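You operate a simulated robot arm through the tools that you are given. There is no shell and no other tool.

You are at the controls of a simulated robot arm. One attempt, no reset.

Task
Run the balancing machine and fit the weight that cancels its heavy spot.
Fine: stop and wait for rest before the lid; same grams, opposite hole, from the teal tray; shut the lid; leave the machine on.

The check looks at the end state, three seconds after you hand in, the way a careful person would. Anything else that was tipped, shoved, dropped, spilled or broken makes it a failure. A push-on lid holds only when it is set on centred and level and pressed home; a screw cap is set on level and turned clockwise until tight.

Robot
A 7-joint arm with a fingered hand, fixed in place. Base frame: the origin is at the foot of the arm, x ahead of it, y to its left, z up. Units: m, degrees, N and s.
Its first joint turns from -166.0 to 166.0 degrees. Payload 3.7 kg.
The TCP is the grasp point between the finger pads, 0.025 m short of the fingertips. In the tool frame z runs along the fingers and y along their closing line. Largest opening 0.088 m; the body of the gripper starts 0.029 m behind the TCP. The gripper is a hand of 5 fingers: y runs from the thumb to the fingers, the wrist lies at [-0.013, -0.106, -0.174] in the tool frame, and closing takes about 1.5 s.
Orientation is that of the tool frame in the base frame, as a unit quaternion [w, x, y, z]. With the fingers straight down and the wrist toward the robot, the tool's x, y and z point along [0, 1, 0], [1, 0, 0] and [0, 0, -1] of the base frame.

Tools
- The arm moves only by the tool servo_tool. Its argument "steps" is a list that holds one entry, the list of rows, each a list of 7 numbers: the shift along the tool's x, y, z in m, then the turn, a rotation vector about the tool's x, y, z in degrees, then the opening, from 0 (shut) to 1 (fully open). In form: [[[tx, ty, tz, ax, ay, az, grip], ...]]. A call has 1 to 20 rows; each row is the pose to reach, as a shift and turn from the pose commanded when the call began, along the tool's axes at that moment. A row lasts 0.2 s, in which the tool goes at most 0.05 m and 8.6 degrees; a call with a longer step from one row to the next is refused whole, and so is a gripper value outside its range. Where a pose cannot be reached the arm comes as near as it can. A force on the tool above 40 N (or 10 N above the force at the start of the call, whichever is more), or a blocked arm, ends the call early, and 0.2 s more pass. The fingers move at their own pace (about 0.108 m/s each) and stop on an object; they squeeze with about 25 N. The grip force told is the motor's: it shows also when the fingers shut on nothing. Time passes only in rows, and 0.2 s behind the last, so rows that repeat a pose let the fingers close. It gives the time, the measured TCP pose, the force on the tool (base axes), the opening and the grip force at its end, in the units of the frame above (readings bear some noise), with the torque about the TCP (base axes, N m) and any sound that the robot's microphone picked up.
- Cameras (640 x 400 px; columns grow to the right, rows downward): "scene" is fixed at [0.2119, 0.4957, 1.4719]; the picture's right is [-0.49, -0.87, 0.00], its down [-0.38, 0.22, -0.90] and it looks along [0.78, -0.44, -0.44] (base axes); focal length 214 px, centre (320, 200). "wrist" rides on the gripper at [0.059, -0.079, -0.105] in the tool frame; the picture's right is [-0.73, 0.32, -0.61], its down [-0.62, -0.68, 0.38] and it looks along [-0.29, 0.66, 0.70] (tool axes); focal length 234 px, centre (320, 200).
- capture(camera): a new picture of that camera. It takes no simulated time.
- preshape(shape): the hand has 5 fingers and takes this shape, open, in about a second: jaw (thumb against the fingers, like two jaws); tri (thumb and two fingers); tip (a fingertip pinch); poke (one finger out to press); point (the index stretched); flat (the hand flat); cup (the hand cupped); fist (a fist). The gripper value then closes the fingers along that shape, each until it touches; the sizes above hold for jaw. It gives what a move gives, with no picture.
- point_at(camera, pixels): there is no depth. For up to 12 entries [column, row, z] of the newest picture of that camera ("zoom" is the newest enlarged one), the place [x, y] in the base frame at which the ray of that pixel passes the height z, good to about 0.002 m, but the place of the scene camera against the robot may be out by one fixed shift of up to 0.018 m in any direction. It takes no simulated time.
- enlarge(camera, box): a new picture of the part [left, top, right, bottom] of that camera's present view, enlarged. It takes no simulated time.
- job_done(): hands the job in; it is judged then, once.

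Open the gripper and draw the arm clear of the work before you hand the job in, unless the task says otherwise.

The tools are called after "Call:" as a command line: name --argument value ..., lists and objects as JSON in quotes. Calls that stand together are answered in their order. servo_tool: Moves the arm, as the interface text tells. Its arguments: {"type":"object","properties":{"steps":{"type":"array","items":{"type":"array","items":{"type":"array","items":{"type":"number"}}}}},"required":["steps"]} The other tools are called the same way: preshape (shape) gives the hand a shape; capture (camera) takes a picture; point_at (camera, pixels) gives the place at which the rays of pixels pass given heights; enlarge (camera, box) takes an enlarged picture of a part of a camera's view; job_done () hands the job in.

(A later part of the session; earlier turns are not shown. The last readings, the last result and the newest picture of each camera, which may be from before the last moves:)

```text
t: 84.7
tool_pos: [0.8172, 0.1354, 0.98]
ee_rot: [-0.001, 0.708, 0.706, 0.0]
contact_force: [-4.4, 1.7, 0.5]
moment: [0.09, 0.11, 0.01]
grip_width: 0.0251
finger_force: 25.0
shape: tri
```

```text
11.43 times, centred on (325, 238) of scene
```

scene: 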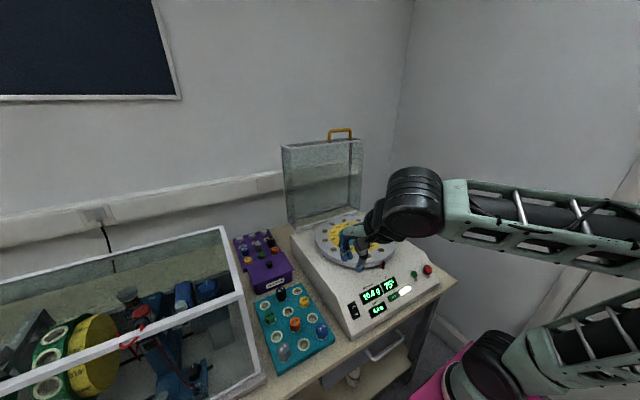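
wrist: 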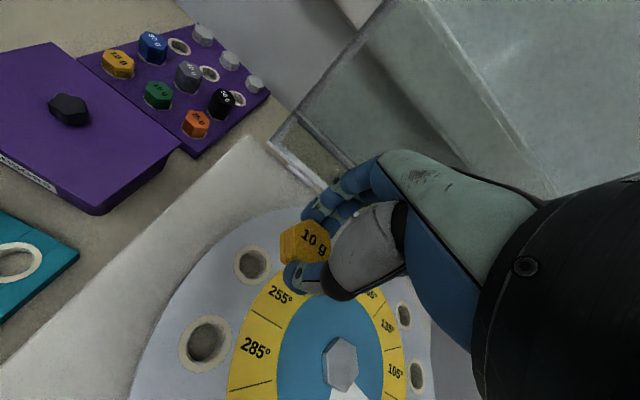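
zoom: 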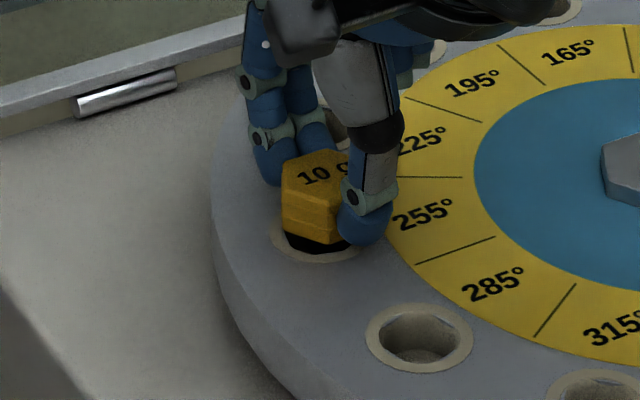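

Lateral force (−4.4, 1.7, 0.5) shows the peg is in the hole touching its far wall. I shift back 1.5 mm and continue down.

Call:
servo_tool --steps '[[[0, -0.0015, 0.0005, 0, 0, 0, 0], [0, -0.002, 0.002, 0, 0, 0, 0], [0, -0.002, 0.0035, 0, 0, 0, 0], [0, -0.002, 0.005, 0, 0, 0, 0], [0, -0.002, 0.005, 0, 0, 0, 0]]]'

Call:
enlarge --camera "scene" --box '[305, 220, 345, 255]'

Call:
enlarge --camera "wrist" --box '[230, 180, 350, 290]'

```text
t: 85.9
tool_pos: [0.8152, 0.1348, 0.9765]
ee_rot: [-0.002, 0.709, 0.706, 0.0]
contact_force: [2.1, 3.1, 5.6]
moment: [0.05, -0.06, -0.04]
grip_width: 0.0252
finger_force: 25.5
shape: tri
```

```text
11.43 times, centred on (325, 238) of scene
```

zoom: 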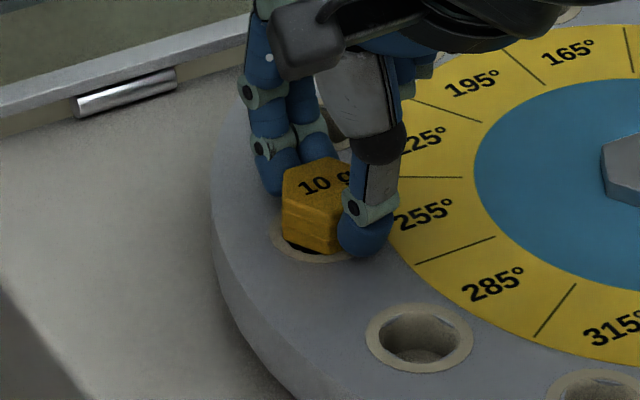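

```text
3.64 times, centred on (290, 235) of wrist
```

zoom: 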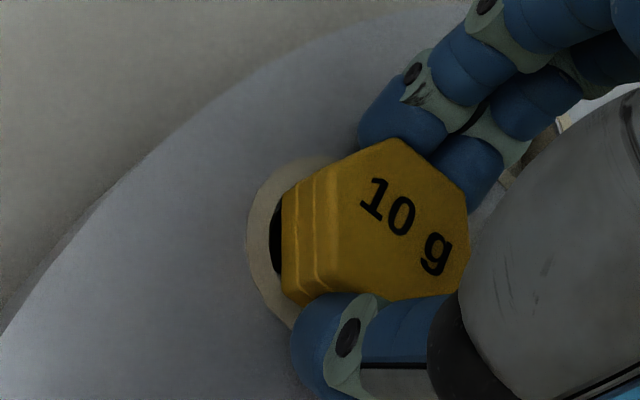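

Force (2, 3, 6) N: slight push toward +y and +x. I shift +1.5 mm in y, +0.7 mm in x and continue down.

Call:
servo_tool --steps '[[[0.0015, 0.0007, 0, 0, 0, 0, 0], [0.0015, 0.0007, 0.0015, 0, 0, 0, 0], [0.0015, 0.0007, 0.003, 0, 0, 0, 0], [0.0015, 0.0007, 0.0045, 0, 0, 0, 0], [0.0015, 0.0007, 0.0045, 0, 0, 0, 0]]]'

Call:
enlarge --camera "scene" --box '[305, 220, 345, 255]'

Call:
enlarge --camera "wrist" --box '[230, 180, 350, 290]'

```text
t: 87.1
tool_pos: [0.8168, 0.1359, 0.9733]
ee_rot: [-0.001, 0.709, 0.705, 0.001]
contact_force: [-1.4, -2.1, 34.2]
moment: [-0.03, 0.0, -0.07]
grip_width: 0.0277
finger_force: 25.0
shape: tri
```

```text
11.43 times, centred on (325, 238) of scene
```

zoom: 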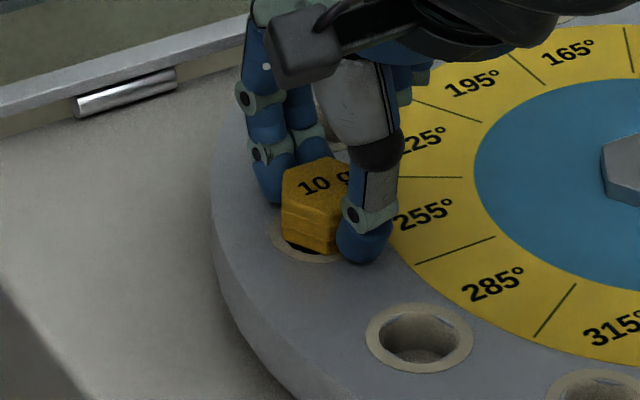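

```text
3.64 times, centred on (290, 235) of wrist
```

zoom: 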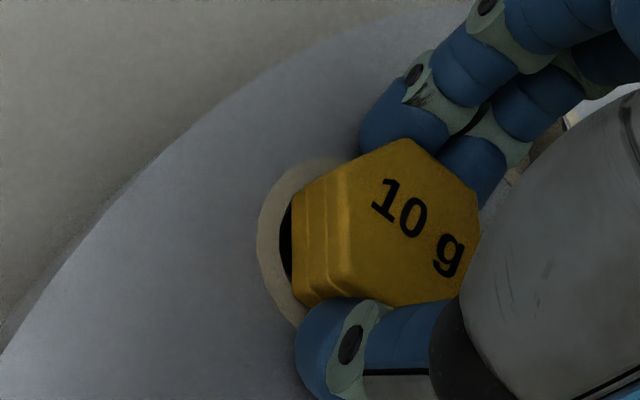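

Force rose to 34 N while the head did not move in the scene picture, so it seems to rest on something. I check the height of the head's top (scene pixel (324.6,236.3)).

Call:
point_at --camera "scene" --pixels '[[324.6, 236.3, 0.96], [324.6, 236.3, 0.965], [324.6, 236.3, 0.97], [324.6, 236.3, 0.975], [324.5, 242, 0.95]]'

Call:
enlarge --camera "scene" --box '[313, 228, 338, 250]'

```text
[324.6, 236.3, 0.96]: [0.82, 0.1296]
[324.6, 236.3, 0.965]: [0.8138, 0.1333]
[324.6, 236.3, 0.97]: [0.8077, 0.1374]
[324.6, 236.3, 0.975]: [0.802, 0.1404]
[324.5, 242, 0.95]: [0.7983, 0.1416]
```

```text
16.00 times, centred on (326, 239) of scene
```

zoom: 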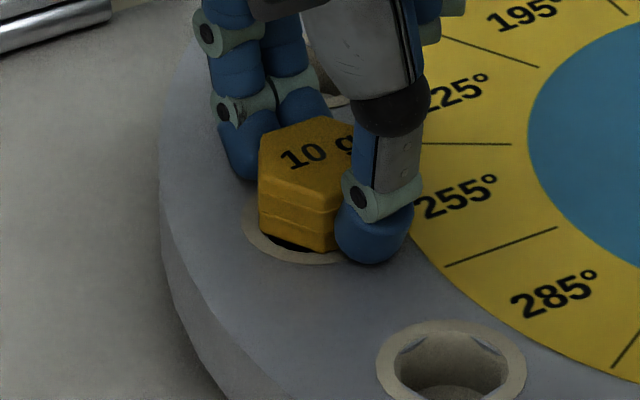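

The head's top is at z≈0.971, about 6 mm higher than a fully seated head would be. I look closely at an empty disc hole to understand its depth and shape.

Call:
enlarge --camera "scene" --box '[325, 240, 360, 265]'

Call:
enlarge --camera "scene" --box '[285, 280, 325, 330]'

Call:
capture --camera "wrist"

```text
16.00 times, centred on (342, 252) of scene
```

zoom: 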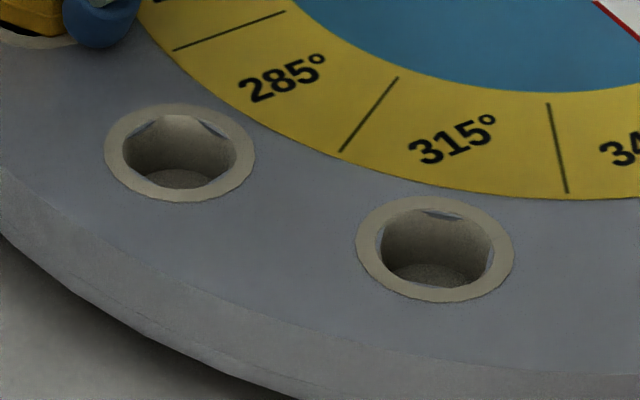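

```text
8.00 times, centred on (305, 305) of scene
```

zoom: 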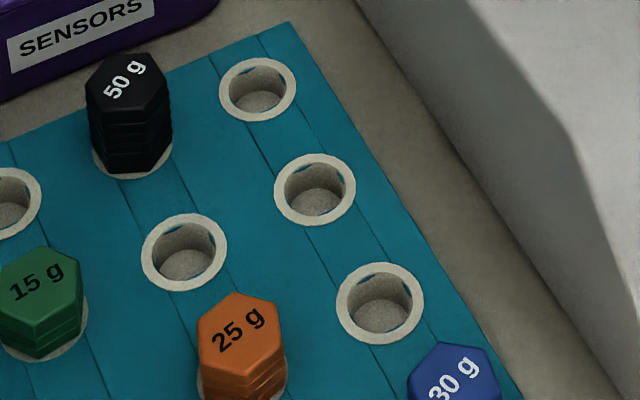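

```text
taken
```

wrist: 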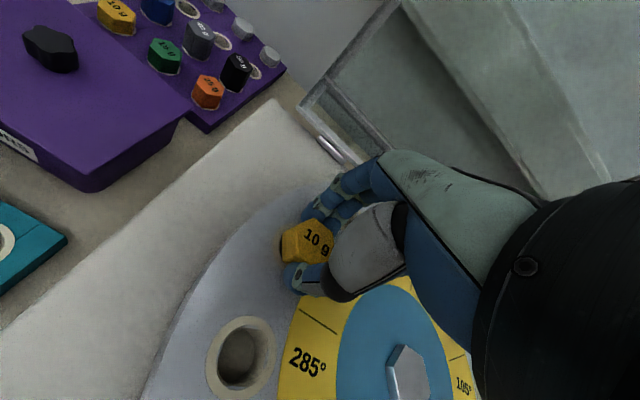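

The ring and peg geometry suggest the peg is inside the hole while the thumb tip already presses on the disc, keeping the head a few mm high. I relieve 2 mm and open the fingers slowly so it drops home.

Call:
servo_tool --steps '[[[0, 0, -0.002, 0, 0, 0, 0], [0, 0, -0.002, 0, 0, 0, 0], [0, 0, -0.002, 0, 0, 0, 0.2], [0, 0, -0.002, 0, 0, 0, 0.26], [0, 0, -0.002, 0, 0, 0, 0.32], [0, 0, -0.002, 0, 0, 0, 0.38], [0, 0, -0.002, 0, 0, 0, 0.42], [0, 0, -0.002, 0, 0, 0, 0.42]]]'

Call:
enlarge --camera "scene" --box '[305, 220, 345, 255]'

Call:
enlarge --camera "wrist" --box '[230, 180, 350, 290]'

```text
t: 88.9
tool_pos: [0.8173, 0.1359, 0.9715]
ee_rot: [0.0, 0.708, 0.706, -0.001]
contact_force: [-0.6, -0.5, 2.4]
moment: [0.01, 0.02, 0.01]
grip_width: 0.036
finger_force: 0.1
shape: tri
```

```text
11.43 times, centred on (325, 238) of scene
```

zoom: 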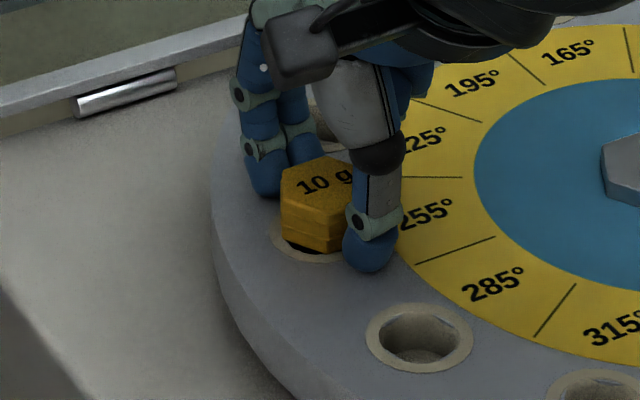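

```text
3.64 times, centred on (290, 235) of wrist
```

zoom: 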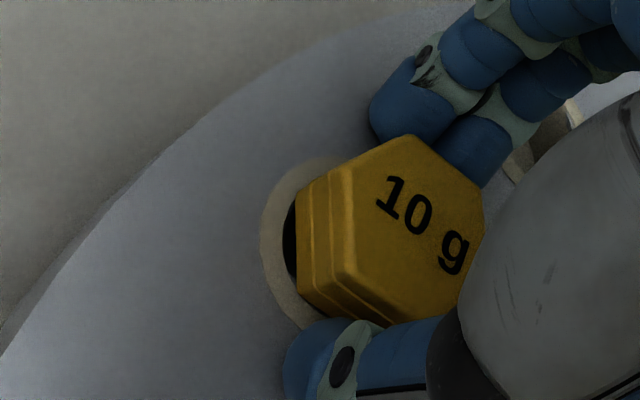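

Released: the head stays put with a small dark gap visible. I open wider, lift the hand straight up and look at how it sits.

Call:
servo_tool --steps '[[[0, 0, 0, 0, 0, 0, 0.55], [0, 0, 0, 0, 0, 0, 0.6], [0, 0, -0.01, 0, 0, 0, 0.6], [0, 0, -0.025, 0, 0, 0, 0.6], [0, 0, -0.045, 0, 0, 0, 0.6], [0, 0, -0.075, 0, 0, 0, 0.6], [0, -0.02, -0.11, 0, 0, 0, 0.6], [0, -0.05, -0.14, 0, 0, 0, 0.6], [0, -0.08, -0.16, 0, 0, 0, 0.6], [0, -0.08, -0.16, 0, 0, 0, 0.6]]]'

Call:
enlarge --camera "scene" --box '[305, 220, 345, 255]'

Call:
capture --camera "wrist"

```text
t: 91.1
tool_pos: [0.7355, 0.1368, 1.1338]
ee_rot: [-0.001, 0.708, 0.706, -0.001]
contact_force: [0.0, 0.3, -0.1]
moment: [0.0, 0.0, 0.01]
grip_width: 0.0526
finger_force: 0.1
shape: tri
```

```text
11.43 times, centred on (325, 238) of scene
```

zoom: 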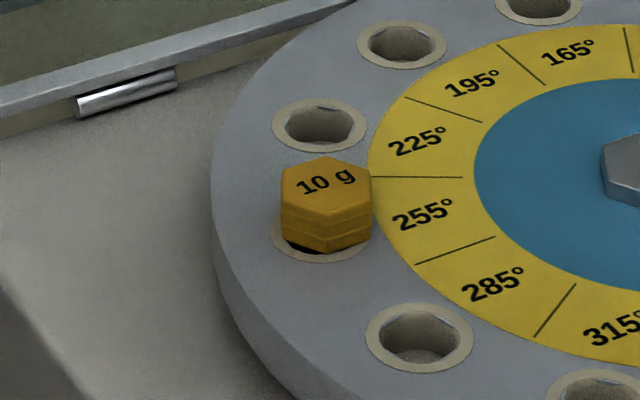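

```text
taken
```

wrist: 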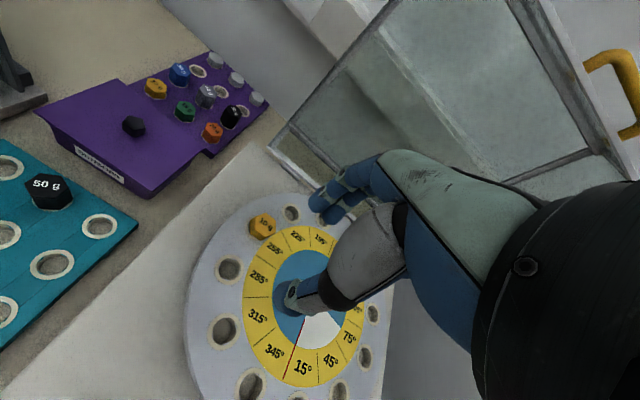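

The weight stands in the 255° hole but looks slightly proud at its lower-left. I zoom in further from both cameras.

Call:
enlarge --camera "scene" --box '[315, 228, 335, 248]'

Call:
enlarge --camera "wrist" --box '[235, 195, 305, 255]'

```text
16.00 times, centred on (325, 238) of scene
```

zoom: 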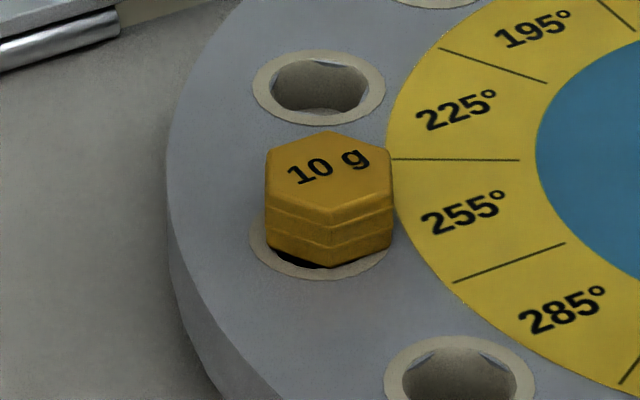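

```text
6.67 times, centred on (270, 225) of wrist
```

zoom: 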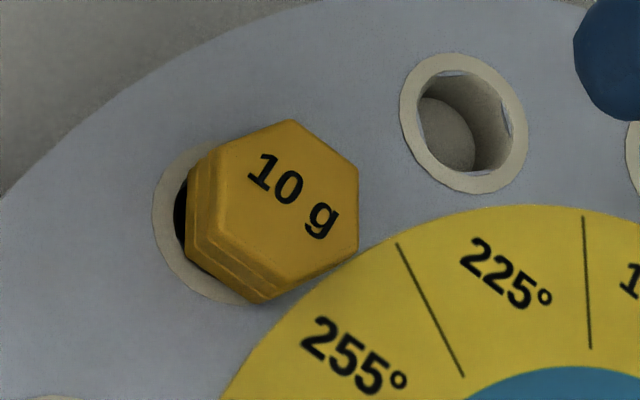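

The head looks off-centre in the hole. I check whether the disc turned, by reading several hole centres again from the new wrist picture.

Call:
point_at --camera "wrist" --pixels '[[291.6, 213.6, 0.95], [229.5, 270, 0.95], [225, 331, 0.95], [256.8, 227.8, 0.95], [254.9, 229.8, 0.95], [265.6, 225.4, 0.965], [265.6, 225.4, 0.97]]'

Call:
enlarge --camera "wrist" --box '[190, 190, 310, 350]'

```text
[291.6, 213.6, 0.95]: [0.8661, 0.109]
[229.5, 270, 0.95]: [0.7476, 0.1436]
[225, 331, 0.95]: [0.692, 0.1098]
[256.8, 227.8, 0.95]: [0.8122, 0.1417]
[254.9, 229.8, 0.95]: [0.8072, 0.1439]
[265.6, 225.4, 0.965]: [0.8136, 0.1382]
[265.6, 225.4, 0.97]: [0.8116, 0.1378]
```

```text
2.50 times, centred on (250, 270) of wrist
```

zoom: 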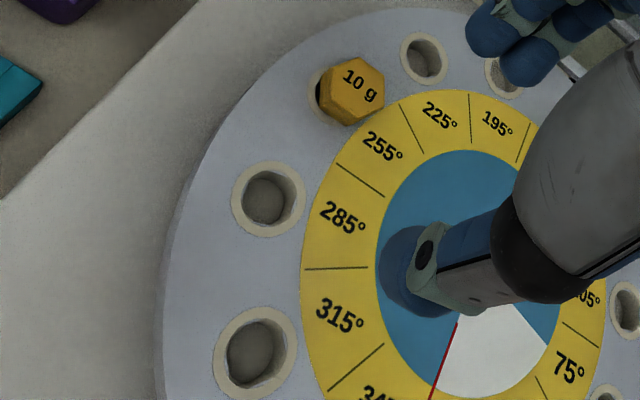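

The disc has not turned; the head centre is at ≈(0.8125,0.138), about 3 mm off the hole's centre, inside the peg clearance. I zoom hard to check it is flat on the ring.

Call:
enlarge --camera "scene" --box '[318, 231, 333, 243]'

Call:
enlarge --camera "wrist" --box '[245, 205, 285, 245]'

Call:
enlarge --camera "scene" --box '[285, 290, 305, 315]'

```text
16.00 times, centred on (326, 237) of scene
```

zoom: 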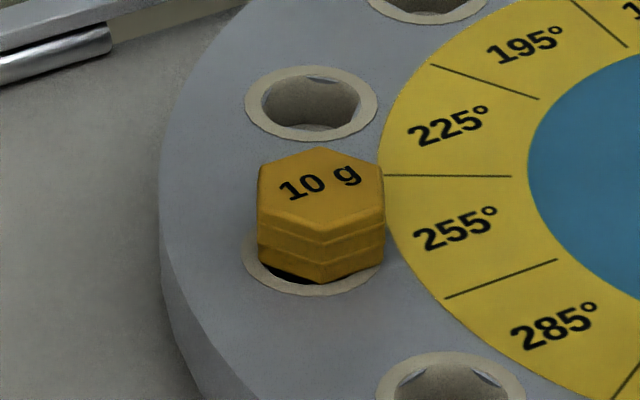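

```text
10.00 times, centred on (265, 225) of wrist
```

zoom: 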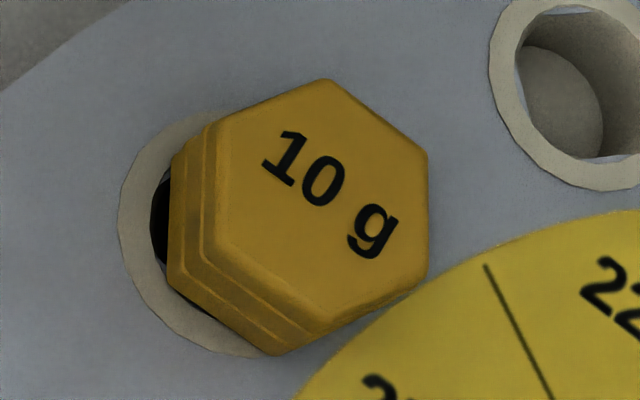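

```text
16.00 times, centred on (295, 302) of scene
```

zoom: 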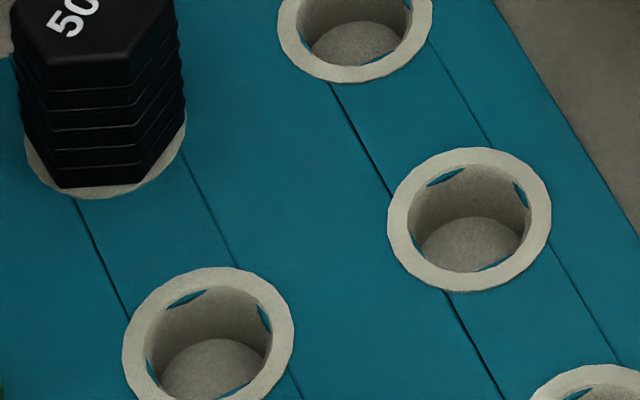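

The head is seated on the ring (contact began at the right height and it resisted >20 N). Now I fetch the lid: I rise and return to the approach pose behind the handle, tilting 50° as before.

Call:
servo_tool --steps '[[[0, 0, -0.045, 0, 0, 0, 0.35], [0, 0, -0.09, 0, 0, 0, 0.35], [0, 0, -0.135, 0, 0, 0, 0.35], [0, 0, -0.18, 0, 0, 0, 0.35], [-0.005, 0.0, -0.225, -2, 0, 0, 0.35], [-0.03, 0.02, -0.2478, -8, 0, 0, 0.35], [-0.06, 0.05, -0.2478, -15, 0, 0, 0.35], [-0.09, 0.08, -0.2478, -22, 0, 0, 0.35], [-0.12, 0.115, -0.2478, -29, 0, 0, 0.35], [-0.15, 0.15, -0.2478, -36, 0, 0, 0.35], [-0.18, 0.18, -0.2478, -43, 0, 0, 0.35], [-0.212, 0.21, -0.2478, -50, 0, 0, 0.35], [-0.212, 0.2341, -0.2478, -50, 0, 0, 0.35], [-0.212, 0.2341, -0.2478, -50, 0, 0, 0.35]]]'

Call:
capture --camera "wrist"

Call:
enlarge --camera "scene" --box '[310, 90, 410, 170]'

```text
t: 94.1
tool_pos: [0.9689, -0.0756, 1.3838]
ee_rot: [0.3, 0.643, 0.639, 0.298]
contact_force: [0.6, -0.2, 0.1]
moment: [-0.01, 0.0, -0.01]
grip_width: 0.031
finger_force: 0.1
shape: tri
```

```text
taken
```

wrist: 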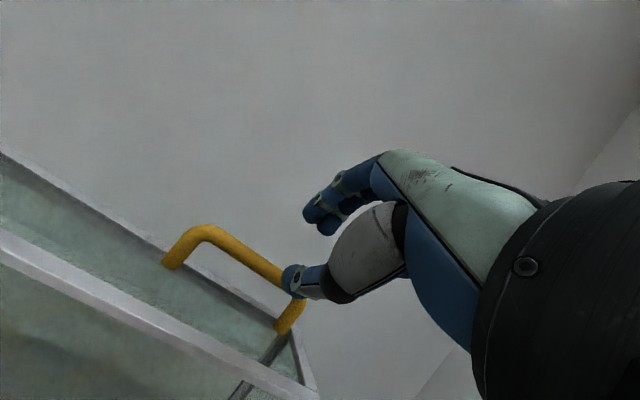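

```text
5.00 times, centred on (360, 130) of scene
```

zoom: 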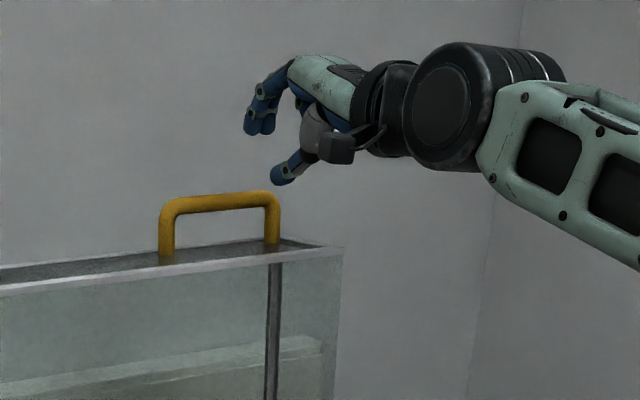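

The lid still stands open with the handle at wrist (200–300, 230–290). I check the bar's place by its rays.

Call:
point_at --camera "wrist" --pixels '[[250, 254, 1.3], [250, 254, 1.315], [250, 254, 1.33]]'

Call:
capture --camera "scene"

Call:
point_at --camera "scene" --pixels '[[340, 130.5, 1.3], [340, 130.5, 1.315], [340, 130.5, 1.33], [331, 131.5, 1.315], [350, 129.5, 1.315]]'

```text
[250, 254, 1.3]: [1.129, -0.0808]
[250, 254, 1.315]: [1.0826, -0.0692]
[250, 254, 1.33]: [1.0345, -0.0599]
```

```text
taken
```

scene: 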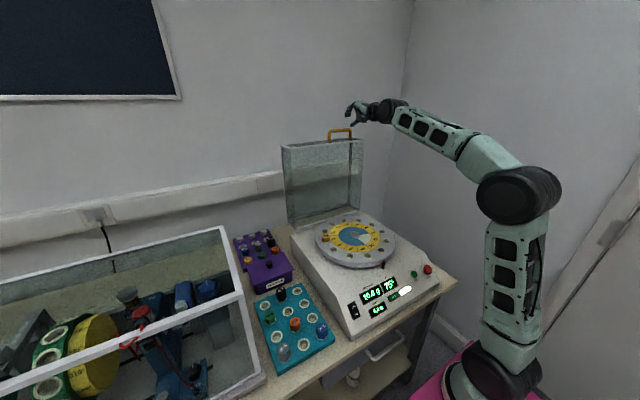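

```text
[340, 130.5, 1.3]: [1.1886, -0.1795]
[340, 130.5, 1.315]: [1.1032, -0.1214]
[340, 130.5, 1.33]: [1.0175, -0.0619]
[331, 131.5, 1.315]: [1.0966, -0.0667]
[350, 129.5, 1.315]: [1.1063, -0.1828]
```

Rays here are shallow, so I rely on the pose at which I released the bar (TCP (1.054,-0.075,1.3185)). I set the opening to 0.28 and advance along the fingers to 35 mm short of it, then look.

Call:
servo_tool --steps '[[[0, 0.0077, 0.02, 0, 0, 0, 0.28], [0, 0.0077, 0.045, 0, 0, 0, 0.28], [0, 0.0077, 0.07, 0, 0, 0, 0.28], [0, 0.0077, 0.07, 0, 0, 0, 0.28]]]'

Call:
enlarge --camera "wrist" --box '[180, 140, 420, 340]'

Call:
enlarge --camera "scene" --box '[320, 100, 390, 160]'

```text
t: 95.1
tool_pos: [1.0285, -0.0757, 1.3418]
ee_rot: [0.299, 0.641, 0.641, 0.298]
contact_force: [0.1, -0.2, -0.4]
moment: [0.03, -0.01, -0.01]
grip_width: 0.0249
finger_force: 0.1
shape: tri
```

```text
2.00 times, centred on (300, 240) of wrist
```

zoom: 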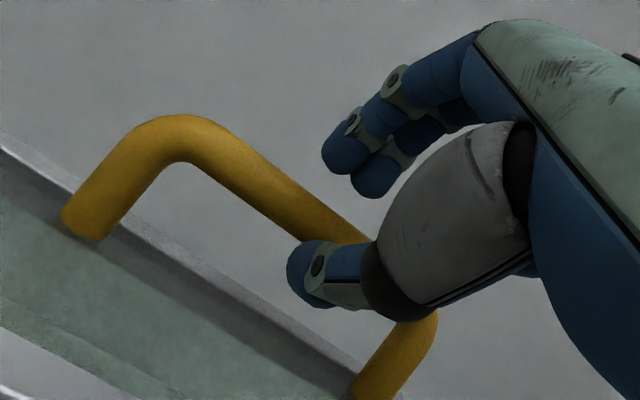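

```text
6.67 times, centred on (355, 130) of scene
```

zoom: 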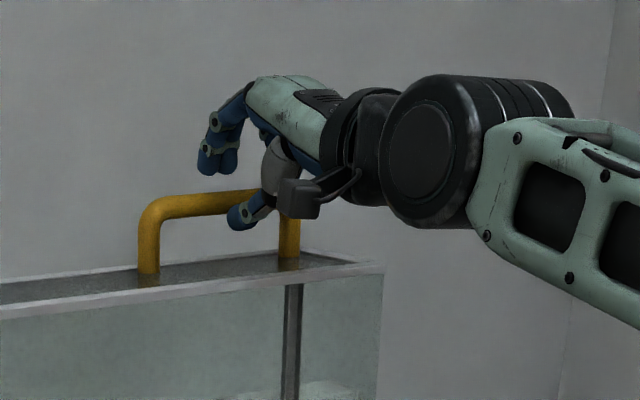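

The bar heads into the gap between thumb and fingers. I take a fresh capture and intersect the bar's ray with the earlier one to fix its height.

Call:
capture --camera "wrist"

Call:
point_at --camera "wrist" --pixels '[[265, 227.5, 1.3], [265, 227.5, 1.315], [265, 227.5, 1.33], [290, 244, 1.315], [290, 244, 1.33]]'

```text
taken
```

wrist: 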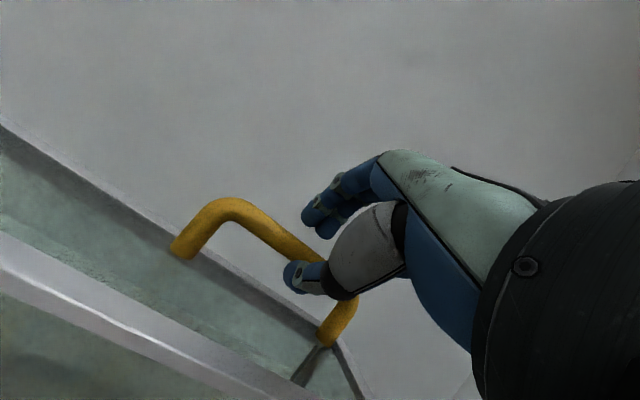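

```text
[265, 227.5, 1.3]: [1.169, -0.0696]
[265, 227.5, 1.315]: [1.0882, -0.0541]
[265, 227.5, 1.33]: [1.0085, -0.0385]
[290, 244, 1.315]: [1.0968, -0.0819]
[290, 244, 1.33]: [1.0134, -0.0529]
```

The two views with the release picture place the bar at ≈(1.047,1.3225), i.e. 27 mm ahead along the fingers and well inside the gap. I advance that far with a 4 mm shift to centre it.

Call:
servo_tool --steps '[[[0, 0.004, 0.008, 0, 0, 0, 0.28], [0, 0.004, 0.016, 0, 0, 0, 0.28], [0, 0.004, 0.024, 0, 0, 0, 0.28], [0, 0.004, 0.028, 0, 0, 0, 0.28], [0, 0.004, 0.028, 0, 0, 0, 0.28]]]'

Call:
enlarge --camera "wrist" --box '[180, 140, 420, 340]'

Call:
enlarge --camera "scene" --box '[320, 100, 390, 160]'

```text
t: 96.3
tool_pos: [1.0527, -0.0753, 1.3267]
ee_rot: [0.299, 0.641, 0.641, 0.299]
contact_force: [-0.1, 0.0, 0.1]
moment: [0.0, 0.0, -0.04]
grip_width: 0.0246
finger_force: 0.0
shape: tri
```

```text
2.00 times, centred on (300, 240) of wrist
```

zoom: 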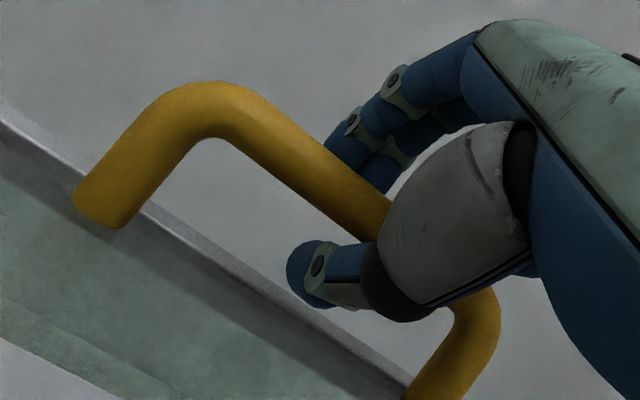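

```text
6.67 times, centred on (355, 130) of scene
```

zoom: 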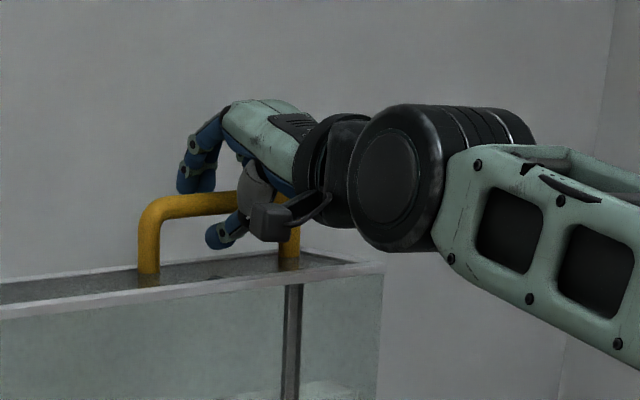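

The bar lies between thumb and fingers with no contact force. I close on it.

Call:
servo_tool --steps '[[[0, 0, 0, 0, 0, 0, 0.2], [0, 0, 0, 0, 0, 0, 0.1], [0, 0, 0, 0, 0, 0, 0], [0, 0, 0, 0, 0, 0, 0], [0, 0, 0, 0, 0, 0, 0], [0, 0, 0, 0, 0, 0, 0]]]'

Call:
enlarge --camera "wrist" --box '[180, 140, 420, 340]'

```text
t: 97.7
tool_pos: [1.0532, -0.0757, 1.3259]
ee_rot: [0.298, 0.642, 0.64, 0.298]
contact_force: [-3.5, 0.1, -12.2]
moment: [0.01, -0.03, -0.02]
grip_width: 0.0057
finger_force: 24.9
shape: tri
```

```text
2.00 times, centred on (300, 240) of wrist
```

zoom: 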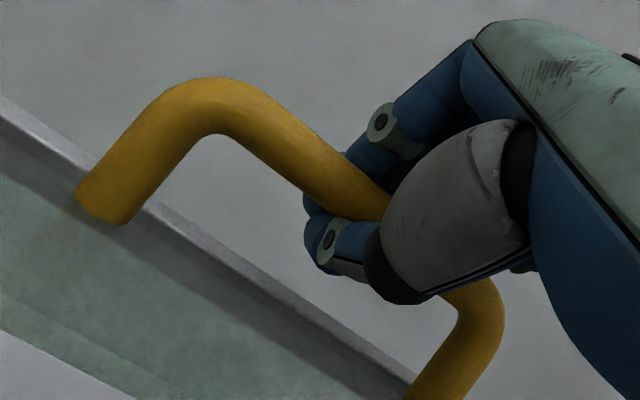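

The grip holds the bar (25 N). Now I pull the lid back along the same circle in reverse, first from 90° to about 79°, easing the tilt.

Call:
servo_tool --steps '[[[0, -0.0077, -0.007, 0, 0, 0, 0], [0, -0.0153, -0.0139, 0, 0, 0, 0], [0, -0.021, -0.023, 1, 0, 0, 0], [0, -0.0267, -0.0322, 2, 0, 0, 0], [0, -0.0329, -0.041, 3, 0, 0, 0], [0, -0.0391, -0.0498, 4, 0, 0, 0], [0, -0.0458, -0.0583, 5, 0, 0, 0], [0, -0.0525, -0.0669, 6, 0, 0, 0], [0, -0.0525, -0.0669, 6, 0, 0, 0]]]'

Call:
capture --camera "scene"

```text
t: 99.7
tool_pos: [0.9675, -0.0749, 1.3273]
ee_rot: [0.264, 0.657, 0.655, 0.264]
contact_force: [0.6, -0.1, -8.0]
moment: [0.01, -0.1, -0.03]
grip_width: 0.004
finger_force: 25.4
shape: tri
```

```text
taken
```

scene: 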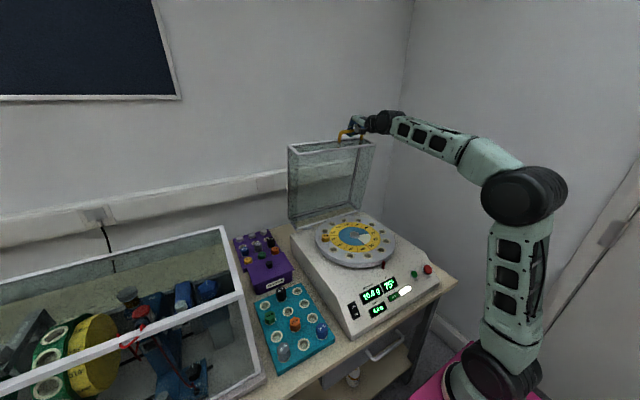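

The lid follows; −8 N in z says I am ~3 mm too far out. I correct and continue down to about 55°.

Call:
servo_tool --steps '[[[0, -0.0155, -0.0114, 3, 0, 0, 0], [0, -0.0322, -0.0254, 6, 0, 0, 0], [0, -0.0496, -0.0384, 9, 0, 0, 0], [0, -0.0677, -0.0505, 12, 0, 0, 0], [0, -0.0859, -0.0626, 14, 0, 0, 0], [0, -0.1051, -0.0728, 16, 0, 0, 0], [0, -0.125, -0.082, 18, 0, 0, 0], [0, -0.1452, -0.0901, 20, 0, 0, 0], [0, -0.1452, -0.0901, 20, 0, 0, 0]]]'

Call:
enlarge --camera "scene" --box '[270, 110, 430, 270]'

```text
t: 101.7
tool_pos: [0.8025, -0.0749, 1.2924]
ee_rot: [0.146, 0.693, 0.69, 0.145]
contact_force: [5.7, -4.0, -12.9]
moment: [-0.01, -0.15, 0.03]
grip_width: 0.0037
finger_force: 25.5
shape: tri
```

```text
2.50 times, centred on (350, 190) of scene
```

zoom: 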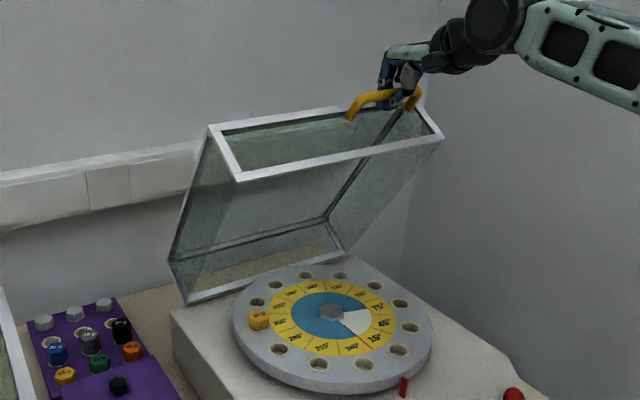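

At ~55°, force (6,−4,−13): still ~4 mm outside the circle. I shift inward and continue to about 34°.

Call:
servo_tool --steps '[[[0, -0.0221, 0.0046, 1.5, 0, 0, 0], [0, -0.0441, 0.0061, 3, 0, 0, 0], [0, -0.0656, 0.0088, 4.5, 0, 0, 0], [0, -0.0871, 0.0126, 6, 0, 0, 0], [0, -0.1083, 0.0175, 7.5, 0, 0, 0], [0, -0.1292, 0.0236, 9, 0, 0, 0], [0, -0.15, 0.0307, 10, 0, 0, 0], [0, -0.15, 0.0307, 10, 0, 0, 0]]]'

Call:
enlarge --camera "scene" --box '[270, 130, 430, 290]'

```text
t: 103.5
tool_pos: [0.678, -0.0736, 1.2041]
ee_rot: [0.086, 0.703, 0.701, 0.086]
contact_force: [4.7, 1.4, -5.3]
moment: [0.03, -0.09, -0.04]
grip_width: 0.0039
finger_force: 24.7
shape: tri
```

```text
2.50 times, centred on (350, 210) of scene
```

zoom: 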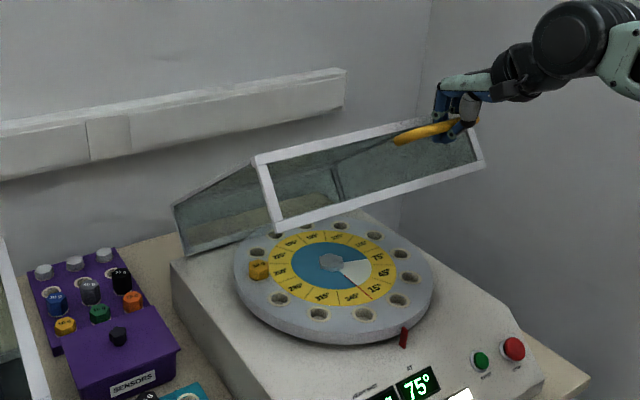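

The lid passes 34° with small load. I continue down to about 13°, trimming 2 mm inward.

Call:
servo_tool --steps '[[[0, -0.0173, 0.0132, 0, 0, 0, 0], [0, -0.0351, 0.0258, 0, 0, 0, 0], [0, -0.0523, 0.0393, 0, 0, 0, 0], [0, -0.0687, 0.0536, 0, 0, 0, 0], [0, -0.0844, 0.0688, 0, 0, 0, 0], [0, -0.0993, 0.0848, 0, 0, 0, 0], [0, -0.1132, 0.1015, 0, 0, 0, 0], [0, -0.1132, 0.1015, 0, 0, 0, 0]]]'

Call:
enlarge --camera "scene" --box '[290, 170, 450, 310]'

```text
t: 105.3
tool_pos: [0.5913, -0.0727, 1.0788]
ee_rot: [0.086, 0.703, 0.7, 0.085]
contact_force: [8.4, -5.6, -4.0]
moment: [0.06, -0.04, -0.03]
grip_width: 0.0041
finger_force: 25.3
shape: tri
```

```text
2.86 times, centred on (370, 240) of scene
```

zoom: 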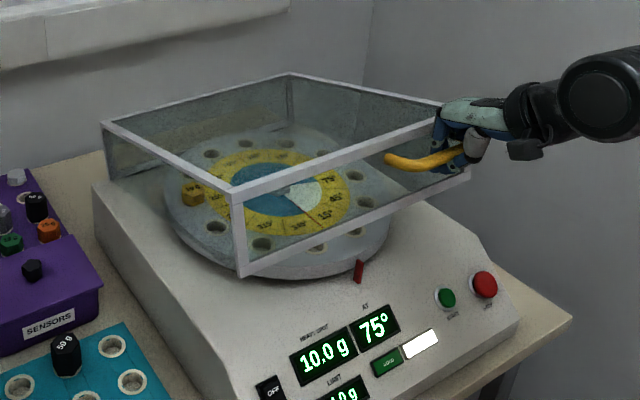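

About 13° left. I trim 3 mm more inward and lower slowly to about 4°.

Call:
servo_tool --steps '[[[0, -0.0105, 0.019, 0, 0, 0, 0], [0, -0.0166, 0.028, 0, 0, 0, 0], [0, -0.0227, 0.0371, 0, 0, 0, 0], [0, -0.0283, 0.0465, 0, 0, 0, 0], [0, -0.0339, 0.0559, 0, 0, 0, 0], [0, -0.0339, 0.0559, 0, 0, 0, 0]]]'

Call:
enlarge --camera "scene" --box '[290, 190, 450, 310]'

```text
t: 106.7
tool_pos: [0.5709, -0.0746, 1.0169]
ee_rot: [0.086, 0.702, 0.701, 0.085]
contact_force: [3.9, 4.1, -2.6]
moment: [0.02, -0.02, -0.06]
grip_width: 0.0036
finger_force: 24.9
shape: tri
```

```text
3.33 times, centred on (370, 250) of scene
```

zoom: 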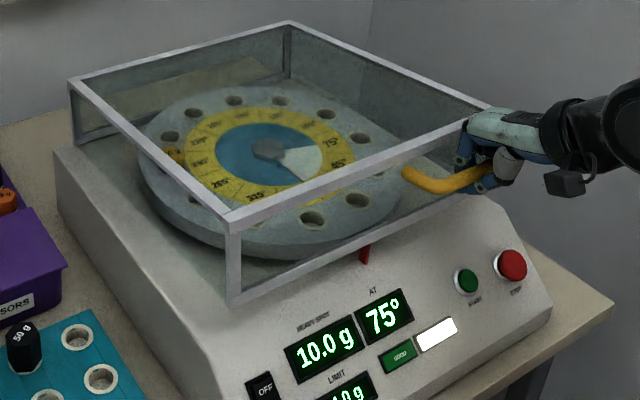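

About 3.4° left (corner at zoom (228,230) against (235,262) shut). I lower the last bit gently until contact.

Call:
servo_tool --steps '[[[0, -0.0035, 0.0064, 0, 0, 0, 0], [0, -0.0069, 0.0127, 0, 0, 0, 0], [0, -0.0102, 0.0193, 0, 0, 0, 0], [0, -0.012, 0.0228, 0, 0, 0, 0], [0, -0.0134, 0.0258, 0, 0, 0, 0], [0, -0.0134, 0.0258, 0, 0, 0, 0]]]'

Call:
enlarge --camera "scene" --box '[290, 190, 450, 310]'

```text
t: 108.1
tool_pos: [0.5653, -0.0732, 0.9878]
ee_rot: [0.086, 0.704, 0.7, 0.086]
contact_force: [4.4, 2.3, -2.1]
moment: [0.01, -0.07, -0.03]
grip_width: 0.0037
finger_force: 25.5
shape: tri
```

```text
3.33 times, centred on (370, 250) of scene
```

zoom: 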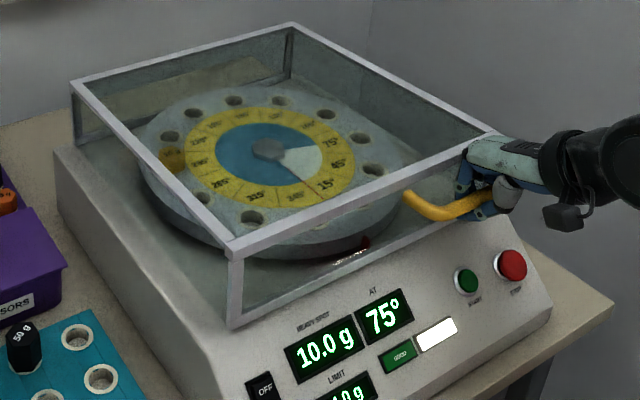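

The corner is at (231,248); shut is (235,262), so about 1 cm remains. I lower further in 3 mm steps.

Call:
servo_tool --steps '[[[0, -0.0013, 0.003, 0, 0, 0, 0], [0, -0.0026, 0.006, 0, 0, 0, 0], [0, -0.0039, 0.009, 0, 0, 0, 0], [0, -0.0048, 0.011, 0, 0, 0, 0], [0, -0.0048, 0.011, 0, 0, 0, 0]]]'

Call:
enlarge --camera "scene" --box '[290, 190, 450, 310]'

```text
t: 109.3
tool_pos: [0.5625, -0.0744, 0.978]
ee_rot: [0.086, 0.703, 0.701, 0.086]
contact_force: [0.3, 2.4, 0.0]
moment: [0.02, 0.02, -0.01]
grip_width: 0.0039
finger_force: 24.6
shape: tri
```

```text
3.33 times, centred on (370, 250) of scene
```

zoom: 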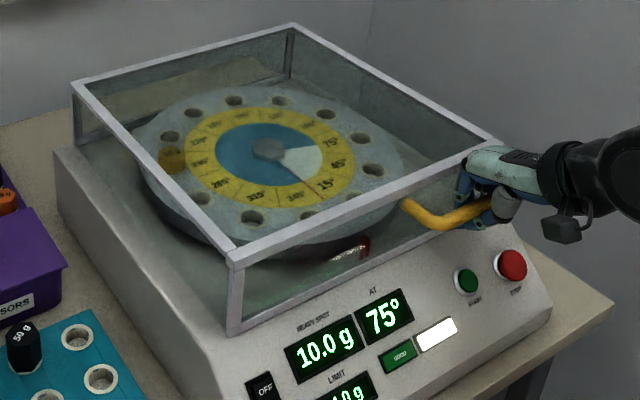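

The corner is at (234,260), practically shut. I press 3 mm more until the frame pushes back.

Call:
servo_tool --steps '[[[0, -0.0004, 0.001, 0, 0, 0, 0], [0, -0.0008, 0.002, 0, 0, 0, 0], [0, -0.0012, 0.003, 0, 0, 0, 0], [0, -0.0012, 0.004, 0, 0, 0, 0], [0, -0.0012, 0.004, 0, 0, 0, 0]]]'

Call:
enlarge --camera "scene" --box '[290, 190, 450, 310]'

```text
t: 110.5
tool_pos: [0.5626, -0.0739, 0.9751]
ee_rot: [0.088, 0.703, 0.7, 0.086]
contact_force: [-0.7, -0.5, 40.2]
moment: [-0.83, 0.04, -0.03]
grip_width: 0.0036
finger_force: 25.2
shape: tri
```

```text
3.33 times, centred on (370, 250) of scene
```

zoom: 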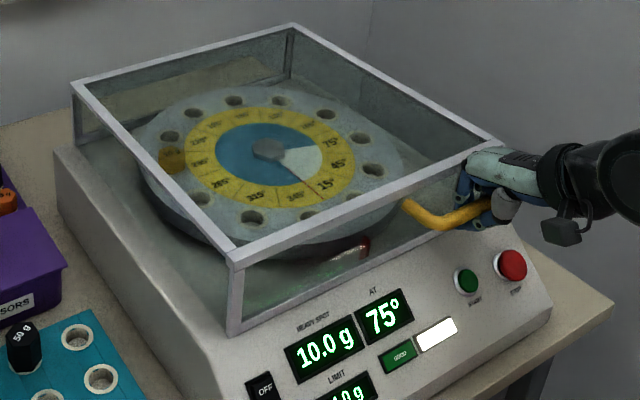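

The frame pushes back with 40 N: the lid is shut. I ease off 3 mm, open the fingers to 0.28 and then rise straight up off the bar.

Call:
servo_tool --steps '[[[0, 0.0, -0.002, 0, 0, 0, 0], [0, 0.0, -0.004, 0, 0, 0, 0], [0, 0, -0.004, 0, 0, 0, 0.1], [0, 0, -0.004, 0, 0, 0, 0.2], [0, 0, -0.004, 0, 0, 0, 0.28], [0, 0, -0.004, 0, 0, 0, 0.3], [0, 0, -0.004, 0, 0, 0, 0.3]]]'

Call:
enlarge --camera "wrist" --box '[180, 140, 420, 340]'

Call:
enlarge --camera "scene" --box '[380, 200, 470, 270]'

```text
t: 112.1
tool_pos: [0.5615, -0.0748, 0.976]
ee_rot: [0.085, 0.702, 0.702, 0.086]
contact_force: [-12.2, 4.1, 21.5]
moment: [-0.67, -0.05, -0.07]
grip_width: 0.0231
finger_force: 0.1
shape: tri
```

```text
2.00 times, centred on (300, 240) of wrist
```

zoom: 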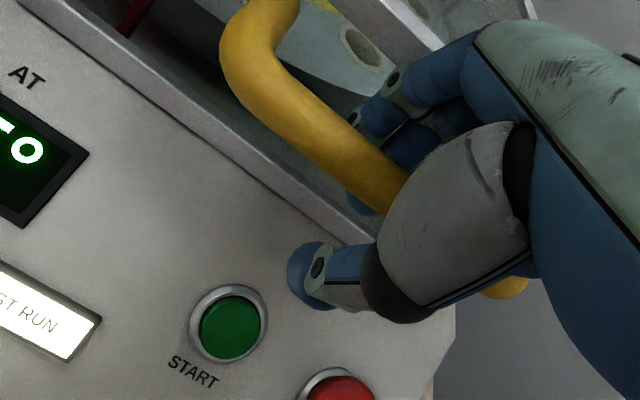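

```text
5.71 times, centred on (425, 235) of scene
```

zoom: 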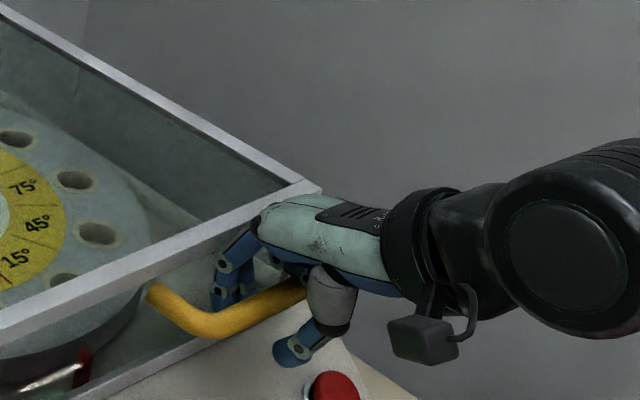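

The hand is free of the bar except for light contact. I rise straight up with a 2 mm shift back, away from the rail.

Call:
servo_tool --steps '[[[0, 0.0, -0.004, 0, 0, 0, 0.3], [0, 0.0005, -0.0097, 0, 0, 0, 0.3], [0, 0.0023, -0.017, 0, 0, 0, 0.3], [0, 0.0041, -0.0243, 0, 0, 0, 0.3], [0, 0.0065, -0.034, 0, 0, 0, 0.3], [0, 0.0089, -0.0437, 0, 0, 0, 0.3], [0, 0.0149, -0.068, 0, 0, 0, 0.3], [0, 0.022, -0.097, 0, 0, 0, 0.3], [0, 0.022, -0.097, 0, 0, 0, 0.3]]]'

Call:
enlarge --camera "scene" --box '[290, 180, 450, 310]'

```text
t: 114.1
tool_pos: [0.5559, -0.0751, 1.0733]
ee_rot: [0.085, 0.703, 0.701, 0.086]
contact_force: [0.2, 0.0, -1.1]
moment: [-0.02, 0.0, 0.01]
grip_width: 0.0263
finger_force: 0.0
shape: tri
```

```text
3.08 times, centred on (370, 245) of scene
```

zoom: 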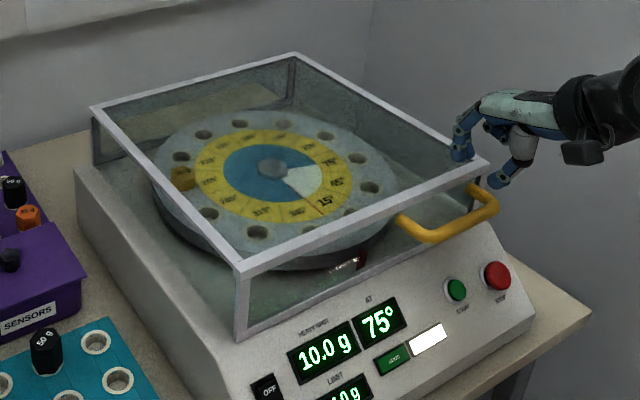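

The lid is shut and the hand is clear. I draw the arm back and up, away from the work, and inspect everything.

Call:
servo_tool --steps '[[[0, -0.02, -0.03, 2, 0, 0, 0.5], [0.005, -0.045, -0.06, 4, 0, 0, 0.7], [0.01, -0.07, -0.09, 6, 0, 0, 1], [0.015, -0.095, -0.12, 8, 0, 0, 1], [0.02, -0.12, -0.15, 10, 0, 0, 1], [0.025, -0.14, -0.17, 12, 0, 0, 1], [0.025, -0.15, -0.18, 13.8, 0, 0, 1], [0.025, -0.15, -0.18, 13.8, 0, 0, 1]]]'

Call:
capture --camera "scene"

Call:
enlarge --camera "scene" --box '[290, 180, 450, 310]'

Call:
enlarge --camera "scene" --box '[225, 225, 345, 380]'

Call:
capture --camera "wrist"

```text
t: 115.9
tool_pos: [0.3726, -0.0494, 1.2128]
ee_rot: [0.001, 0.708, 0.706, 0.001]
contact_force: [-0.4, 0.2, 0.4]
moment: [-0.01, 0.01, 0.03]
grip_width: 0.0878
finger_force: 0.0
shape: tri
```

```text
taken
```

scene: 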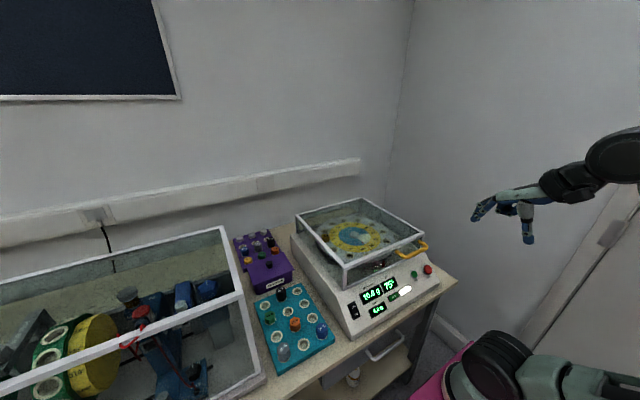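

```text
3.08 times, centred on (370, 245) of scene
```

zoom: 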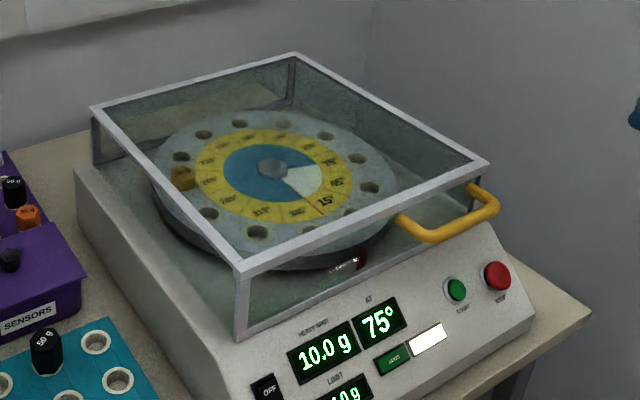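

```text
2.58 times, centred on (285, 302) of scene
```

zoom: 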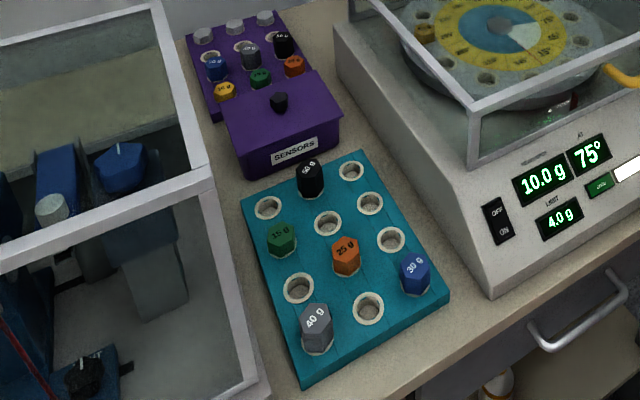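

```text
taken
```

wrist: 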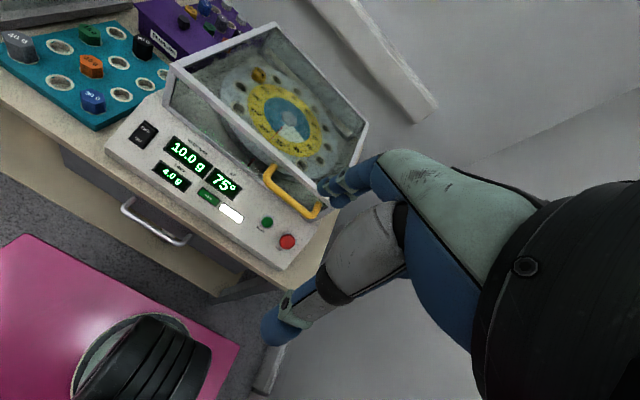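

All looks in order; I compare the lid with the very first picture using the same box, and zoom on the weight through the glass.

Call:
enlarge --camera "scene" --box '[280, 180, 460, 340]'

Call:
enlarge --camera "scene" --box '[310, 200, 410, 265]'

Call:
enlarge --camera "scene" --box '[340, 255, 440, 325]'

```text
2.50 times, centred on (370, 260) of scene
```

zoom: 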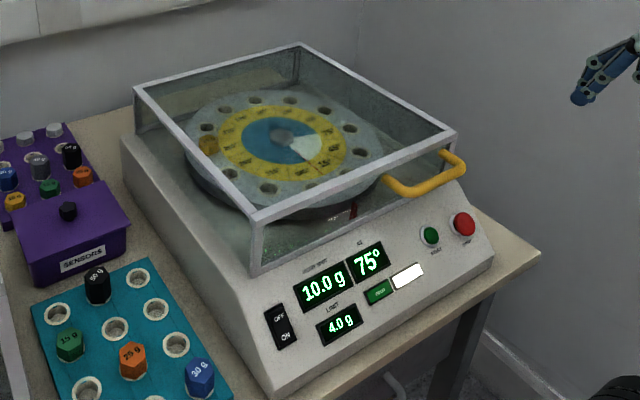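

```text
6.15 times, centred on (360, 232) of scene
```

zoom: 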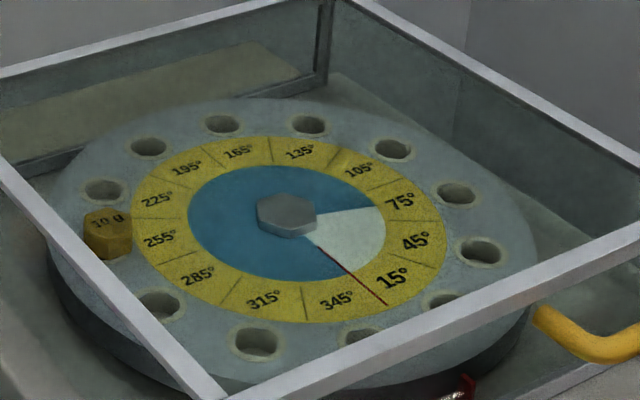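

```text
5.71 times, centred on (390, 290) of scene
```

zoom: 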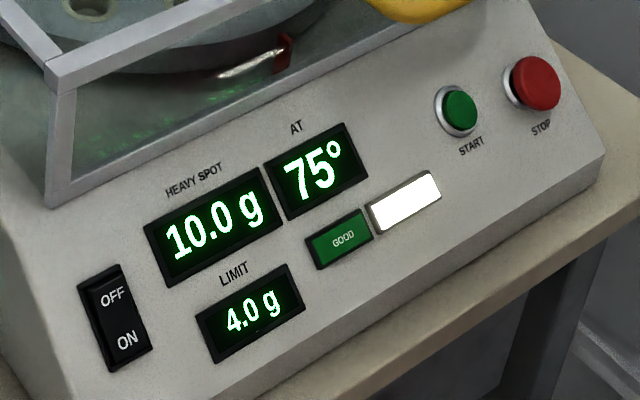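

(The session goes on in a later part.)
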